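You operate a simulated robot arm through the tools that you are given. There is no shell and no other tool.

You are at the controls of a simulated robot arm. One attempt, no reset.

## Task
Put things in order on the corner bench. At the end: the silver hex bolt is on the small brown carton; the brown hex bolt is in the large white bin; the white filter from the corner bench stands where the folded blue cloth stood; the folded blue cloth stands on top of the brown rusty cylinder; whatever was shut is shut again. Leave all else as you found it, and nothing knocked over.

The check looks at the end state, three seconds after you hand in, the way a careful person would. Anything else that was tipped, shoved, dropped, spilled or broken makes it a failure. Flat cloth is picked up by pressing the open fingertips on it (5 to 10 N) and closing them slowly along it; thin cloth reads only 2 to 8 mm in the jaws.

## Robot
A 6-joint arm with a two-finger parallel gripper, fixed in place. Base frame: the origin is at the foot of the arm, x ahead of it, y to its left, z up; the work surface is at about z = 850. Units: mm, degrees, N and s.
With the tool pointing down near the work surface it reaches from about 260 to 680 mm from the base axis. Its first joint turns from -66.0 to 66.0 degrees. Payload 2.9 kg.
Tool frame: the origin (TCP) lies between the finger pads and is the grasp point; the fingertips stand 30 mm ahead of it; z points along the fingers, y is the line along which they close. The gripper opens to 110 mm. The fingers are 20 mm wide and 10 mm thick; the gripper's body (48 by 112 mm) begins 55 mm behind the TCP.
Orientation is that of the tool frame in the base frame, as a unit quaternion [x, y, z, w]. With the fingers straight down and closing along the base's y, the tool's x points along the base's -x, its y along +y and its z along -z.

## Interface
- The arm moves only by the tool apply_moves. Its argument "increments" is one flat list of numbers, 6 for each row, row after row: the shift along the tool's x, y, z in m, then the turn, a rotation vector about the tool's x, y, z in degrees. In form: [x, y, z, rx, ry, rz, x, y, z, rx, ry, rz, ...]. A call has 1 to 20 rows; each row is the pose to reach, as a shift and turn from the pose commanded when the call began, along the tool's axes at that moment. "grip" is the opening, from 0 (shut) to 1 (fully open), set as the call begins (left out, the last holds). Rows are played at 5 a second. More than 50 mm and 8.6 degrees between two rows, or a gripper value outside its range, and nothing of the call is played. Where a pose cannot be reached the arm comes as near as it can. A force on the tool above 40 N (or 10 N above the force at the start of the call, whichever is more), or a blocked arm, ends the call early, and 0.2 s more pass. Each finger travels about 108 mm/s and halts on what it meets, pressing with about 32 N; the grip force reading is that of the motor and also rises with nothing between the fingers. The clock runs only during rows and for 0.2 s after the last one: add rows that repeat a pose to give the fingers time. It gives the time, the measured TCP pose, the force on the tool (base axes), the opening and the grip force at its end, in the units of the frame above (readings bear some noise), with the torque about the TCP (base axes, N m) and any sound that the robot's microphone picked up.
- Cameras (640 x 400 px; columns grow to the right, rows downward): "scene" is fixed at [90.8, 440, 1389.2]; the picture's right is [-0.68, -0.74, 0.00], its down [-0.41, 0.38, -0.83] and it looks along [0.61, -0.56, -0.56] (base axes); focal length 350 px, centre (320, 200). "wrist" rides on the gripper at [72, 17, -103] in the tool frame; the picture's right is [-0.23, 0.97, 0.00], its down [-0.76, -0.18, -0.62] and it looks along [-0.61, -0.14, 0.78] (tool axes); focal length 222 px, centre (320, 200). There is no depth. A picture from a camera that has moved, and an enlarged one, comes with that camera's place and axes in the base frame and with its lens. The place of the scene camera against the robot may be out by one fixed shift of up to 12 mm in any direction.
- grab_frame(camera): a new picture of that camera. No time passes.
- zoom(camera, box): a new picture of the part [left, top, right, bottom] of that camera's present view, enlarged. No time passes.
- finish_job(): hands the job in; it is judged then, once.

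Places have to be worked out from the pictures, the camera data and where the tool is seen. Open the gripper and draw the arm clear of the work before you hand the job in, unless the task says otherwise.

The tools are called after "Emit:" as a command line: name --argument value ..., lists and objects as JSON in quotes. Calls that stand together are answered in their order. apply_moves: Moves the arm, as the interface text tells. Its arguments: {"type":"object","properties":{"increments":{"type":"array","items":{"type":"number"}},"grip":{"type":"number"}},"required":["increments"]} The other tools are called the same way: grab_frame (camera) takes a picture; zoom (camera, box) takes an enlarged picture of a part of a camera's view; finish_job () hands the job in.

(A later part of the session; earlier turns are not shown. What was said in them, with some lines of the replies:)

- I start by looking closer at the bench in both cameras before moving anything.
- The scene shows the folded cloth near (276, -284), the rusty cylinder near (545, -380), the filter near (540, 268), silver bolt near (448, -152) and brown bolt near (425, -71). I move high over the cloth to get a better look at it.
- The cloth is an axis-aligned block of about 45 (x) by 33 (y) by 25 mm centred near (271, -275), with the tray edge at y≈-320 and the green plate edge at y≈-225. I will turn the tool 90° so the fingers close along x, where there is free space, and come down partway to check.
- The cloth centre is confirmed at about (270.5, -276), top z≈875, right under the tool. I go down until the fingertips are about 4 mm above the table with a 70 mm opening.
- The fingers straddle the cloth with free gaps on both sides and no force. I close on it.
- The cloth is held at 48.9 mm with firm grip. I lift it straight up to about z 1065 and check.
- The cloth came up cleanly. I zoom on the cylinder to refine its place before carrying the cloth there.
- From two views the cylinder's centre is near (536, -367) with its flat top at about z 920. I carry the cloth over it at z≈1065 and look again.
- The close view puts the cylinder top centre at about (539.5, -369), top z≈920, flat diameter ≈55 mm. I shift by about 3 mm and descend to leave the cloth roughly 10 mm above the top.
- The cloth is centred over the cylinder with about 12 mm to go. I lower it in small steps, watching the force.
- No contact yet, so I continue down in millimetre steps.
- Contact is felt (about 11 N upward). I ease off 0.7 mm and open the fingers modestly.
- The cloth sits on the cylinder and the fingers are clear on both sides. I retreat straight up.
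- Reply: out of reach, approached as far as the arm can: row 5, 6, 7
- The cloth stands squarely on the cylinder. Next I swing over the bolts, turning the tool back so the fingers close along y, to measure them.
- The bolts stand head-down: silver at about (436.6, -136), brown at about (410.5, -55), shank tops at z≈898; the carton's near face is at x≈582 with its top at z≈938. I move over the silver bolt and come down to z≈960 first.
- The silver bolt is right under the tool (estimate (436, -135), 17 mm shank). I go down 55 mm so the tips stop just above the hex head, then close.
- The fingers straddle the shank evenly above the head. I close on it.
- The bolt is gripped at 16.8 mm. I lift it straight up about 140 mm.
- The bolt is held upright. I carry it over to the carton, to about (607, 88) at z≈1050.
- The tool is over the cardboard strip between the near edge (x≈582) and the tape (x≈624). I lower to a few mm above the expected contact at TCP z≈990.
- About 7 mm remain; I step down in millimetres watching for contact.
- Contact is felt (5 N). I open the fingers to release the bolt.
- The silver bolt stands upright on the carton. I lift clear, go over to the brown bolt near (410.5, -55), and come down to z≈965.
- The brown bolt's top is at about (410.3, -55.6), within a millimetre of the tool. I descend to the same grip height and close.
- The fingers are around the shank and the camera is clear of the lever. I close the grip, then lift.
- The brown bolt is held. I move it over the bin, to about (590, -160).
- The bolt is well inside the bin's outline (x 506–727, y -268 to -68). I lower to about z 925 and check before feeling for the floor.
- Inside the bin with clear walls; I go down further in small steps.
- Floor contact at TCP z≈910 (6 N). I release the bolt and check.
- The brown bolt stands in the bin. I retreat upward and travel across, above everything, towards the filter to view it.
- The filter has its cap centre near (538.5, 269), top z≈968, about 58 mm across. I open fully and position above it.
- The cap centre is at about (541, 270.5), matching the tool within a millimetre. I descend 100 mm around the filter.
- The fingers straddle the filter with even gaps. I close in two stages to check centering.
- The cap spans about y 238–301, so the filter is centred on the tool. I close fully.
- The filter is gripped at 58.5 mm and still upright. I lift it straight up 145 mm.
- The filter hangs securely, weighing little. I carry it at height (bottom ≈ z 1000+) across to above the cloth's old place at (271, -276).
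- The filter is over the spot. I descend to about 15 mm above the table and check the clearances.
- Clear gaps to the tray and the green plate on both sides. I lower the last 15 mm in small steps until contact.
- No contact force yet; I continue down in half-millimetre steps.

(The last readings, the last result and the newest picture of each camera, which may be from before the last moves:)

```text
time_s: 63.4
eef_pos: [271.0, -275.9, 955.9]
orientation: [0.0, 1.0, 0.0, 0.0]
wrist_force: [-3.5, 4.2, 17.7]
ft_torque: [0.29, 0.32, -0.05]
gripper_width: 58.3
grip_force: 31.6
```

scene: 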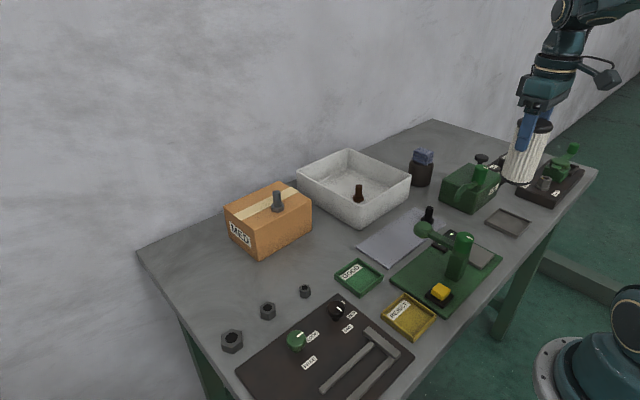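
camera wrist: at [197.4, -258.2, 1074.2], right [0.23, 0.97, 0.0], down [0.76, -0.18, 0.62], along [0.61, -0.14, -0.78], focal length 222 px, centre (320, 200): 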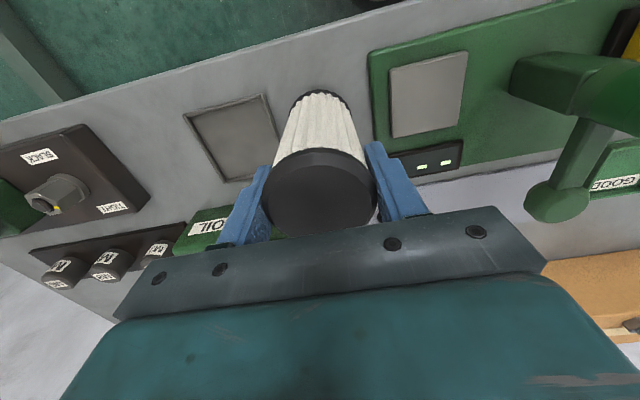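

Contact with the table (about 18 N). I ease up a millimetre to unload and then open gently.

Emit:
apply_moves --increments '[0, 0, -0.001, 0, 0, 0, 0, 0, -0.001, 0, 0, 0]'

```text
time_s: 64.0
eef_pos: [270.2, -275.7, 955.6]
orientation: [0.0, 1.0, -0.001, 0.0]
wrist_force: [1.3, -0.9, 1.7]
ft_torque: [-0.17, -0.1, 0.01]
gripper_width: 58.7
grip_force: 32.0
```

The load is almost gone and the filter rests on the table. I open the fingers.

Emit:
apply_moves --increments '[0, 0, 0, 0, 0, 0, 0, 0, 0, 0, 0, 0, 0, 0, 0, 0, 0, 0, 0, 0, 0, 0, 0, 0]' --grip 0.8

Emit:
grab_frame --camera "wrist"

Emit:
zoom --camera "scene" --box '[450, 170, 550, 260]'

```text
time_s: 65.0
eef_pos: [270.5, -275.9, 957.1]
orientation: [0.0, 1.0, 0.0, 0.0]
wrist_force: [-0.7, -0.3, -0.1]
ft_torque: [0.02, 0.02, 0.03]
gripper_width: 87.9
grip_force: 0.1
```

```text
taken
camera wrist: at [197.5, -258.9, 1059.8], right [0.23, 0.97, 0.0], down [0.76, -0.18, 0.62], along [0.61, -0.14, -0.78], focal length 222 px, centre (320, 200)
```

wrist: 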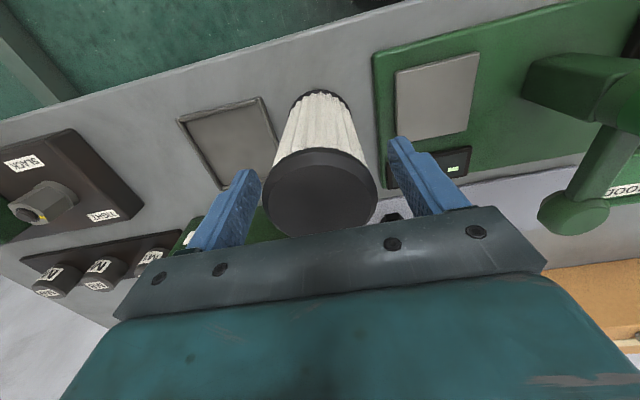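

```text
4.44 times, centred on (500, 215) of scene
camera zoom: at [90.8, 440.0, 1389.2], right [-0.68, -0.74, 0.0], down [-0.41, 0.38, -0.83], along [0.61, -0.56, -0.56], focal length 1554 px, centre (-480, 133)
```

zoom: 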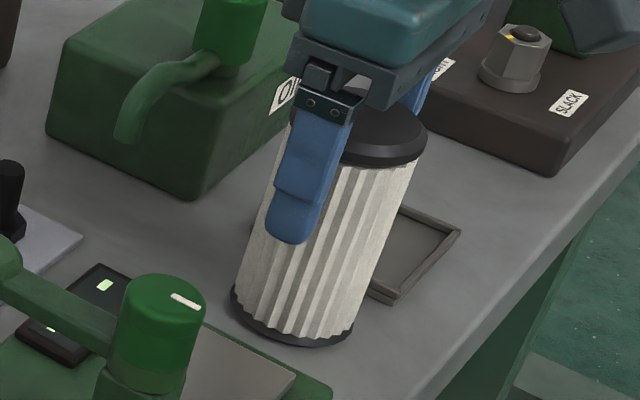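

The filter stands alone with the fingers clear. I rise straight up above it.

Emit:
apply_moves --increments '[0, 0, -0.01, 0, 0, 0, 0, 0, -0.035, 0, 0, 0, 0, 0, -0.07, 0, 0, 0, 0, 0, -0.11, 0, 0, 0, 0, 0, -0.15, 0, 0, 0, 0, 0, -0.18, 0, 0, 0, 0, 0, -0.18, 0, 0, 0]'

Emit:
grab_frame --camera "wrist"

Emit:
grab_frame --camera "scene"

```text
time_s: 66.6
eef_pos: [270.8, -277.8, 1137.6]
orientation: [0.0, 1.0, 0.0, -0.001]
wrist_force: [-0.1, -0.1, -0.7]
ft_torque: [0.0, 0.02, 0.05]
gripper_width: 87.9
grip_force: 0.0
```

```text
taken
camera wrist: at [196.9, -260.5, 1240.5], right [0.23, 0.97, 0.0], down [0.76, -0.18, 0.62], along [0.61, -0.14, -0.78], focal length 222 px, centre (320, 200)
```

wrist: 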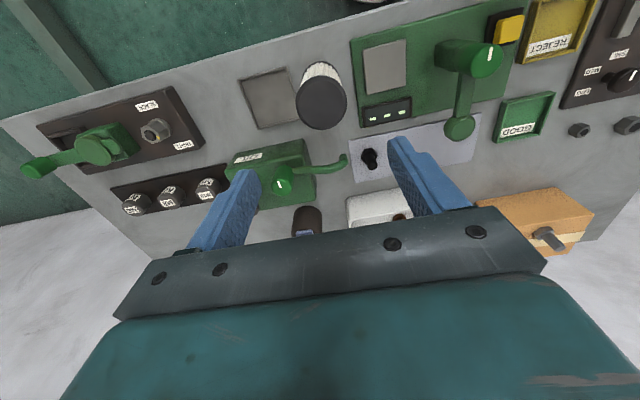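

```text
taken
```

scene: 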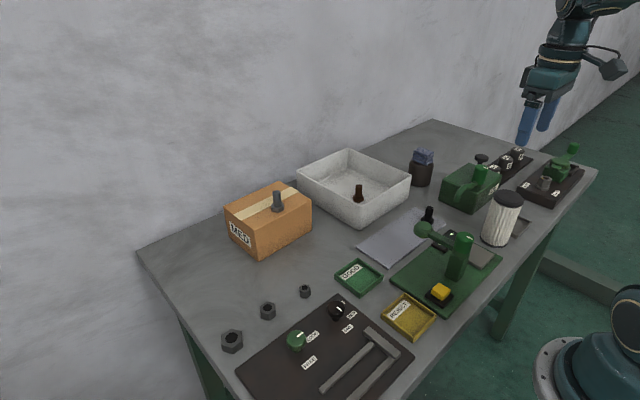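

Everything looks in place. I draw the arm back to its starting pose, with the gripper fully open, for a final check.

Emit:
apply_moves --increments '[-0.02, 0.029, -0.003, 0, 0, 0, -0.04, 0.058, -0.006, 0, 0, 0, -0.06, 0.087, -0.009, 0, 0, 0, -0.08, 0.116, -0.012, 0, 0, 0, -0.1, 0.145, -0.015, 0, 0, 0, -0.12, 0.172, -0.017, 0, 0, 0, -0.14, 0.195, -0.017, 0, 0, 0, -0.147, 0.205, -0.017, 0, 0, 0, -0.147, 0.205, -0.017, 0, 0, 0]' --grip 1

Emit:
grab_frame --camera "scene"

Emit:
zoom --camera "scene" --box '[340, 120, 540, 245]'

Emit:
zoom --camera "scene" --box '[200, 140, 400, 265]'

Emit:
grab_frame --camera "wrist"

Emit:
zoom --camera "scene" --box '[430, 120, 610, 240]'

```text
time_s: 68.6
eef_pos: [417.7, -70.2, 1152.8]
orientation: [-0.001, 1.0, 0.0, -0.001]
wrist_force: [0.1, -0.8, 0.3]
ft_torque: [-0.01, 0.0, -0.02]
gripper_width: 109.6
grip_force: 0.0
```

```text
taken
```

scene: 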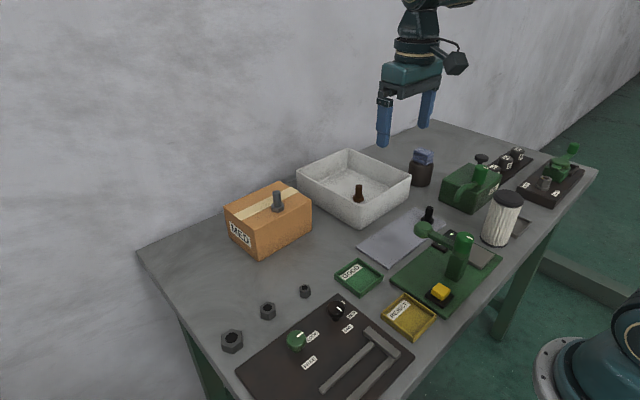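

```text
3.20 times, centred on (440, 182) of scene
camera zoom: at [90.8, 440.0, 1389.2], right [-0.68, -0.74, 0.0], down [-0.41, 0.38, -0.83], along [0.61, -0.56, -0.56], focal length 1119 px, centre (-64, 256)
```

zoom: 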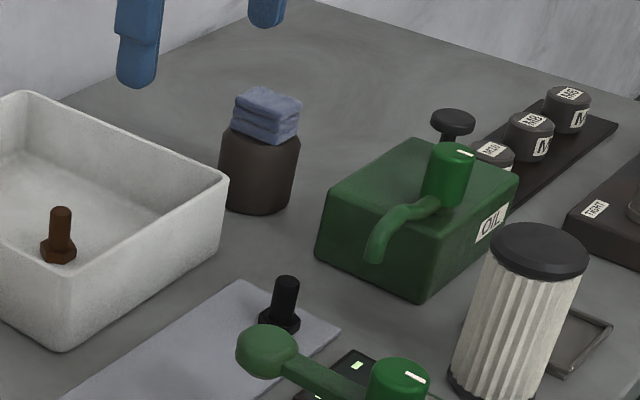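

```text
3.20 times, centred on (300, 202) of scene
camera zoom: at [90.8, 440.0, 1389.2], right [-0.68, -0.74, 0.0], down [-0.41, 0.38, -0.83], along [0.61, -0.56, -0.56], focal length 1119 px, centre (384, 192)
```

zoom: 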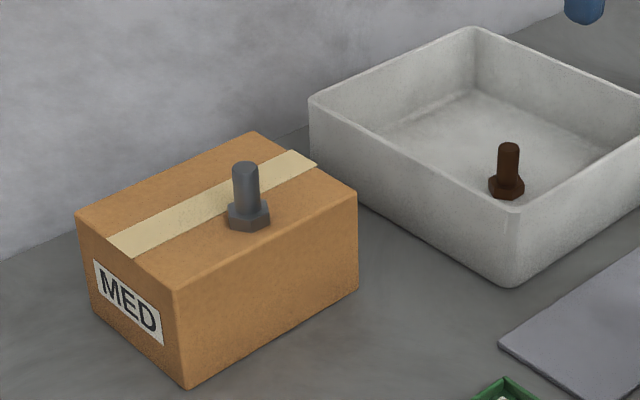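

```text
taken
camera wrist: at [344.5, -52.9, 1256.7], right [0.23, 0.97, 0.0], down [0.76, -0.18, 0.62], along [0.61, -0.14, -0.78], focal length 222 px, centre (320, 200)
```

wrist: 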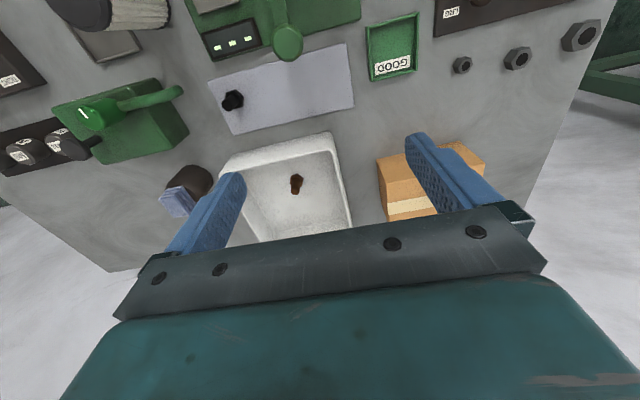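

```text
3.33 times, centred on (520, 180) of scene
camera zoom: at [90.8, 440.0, 1389.2], right [-0.68, -0.74, 0.0], down [-0.41, 0.38, -0.83], along [0.61, -0.56, -0.56], focal length 1166 px, centre (-347, 267)
```

zoom: 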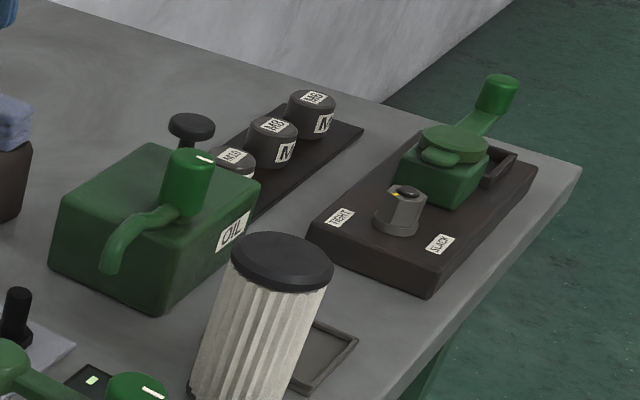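

All four items are where they belong: cloth on the rusty cylinder, filter upright on the cloth's old spot, silver bolt on the carton, brown bolt in the bin. Nothing else has moved, nothing was opened, and the arm is clear with the gripper open, so I hand in.

Emit:
finish_job

```text
The job is handed in.
```

I've handed the job in. The final pictures showed everything in place on the corner bench:

- **Silver hex bolt:** it stands upright on the small brown carton.
- **Brown hex bolt:** it stands upright in the large white bin.
- **White filter:** it stands upright where the folded blue cloth was, with clear gaps to the tray and the green plate.
- **Folded blue cloth:** it sits centred on top of the brown rusty cylinder.

I opened nothing, so whatever was shut is still shut. Against the first pictures, nothing else appears moved or knocked over. The arm is back at its starting position with the gripper open.
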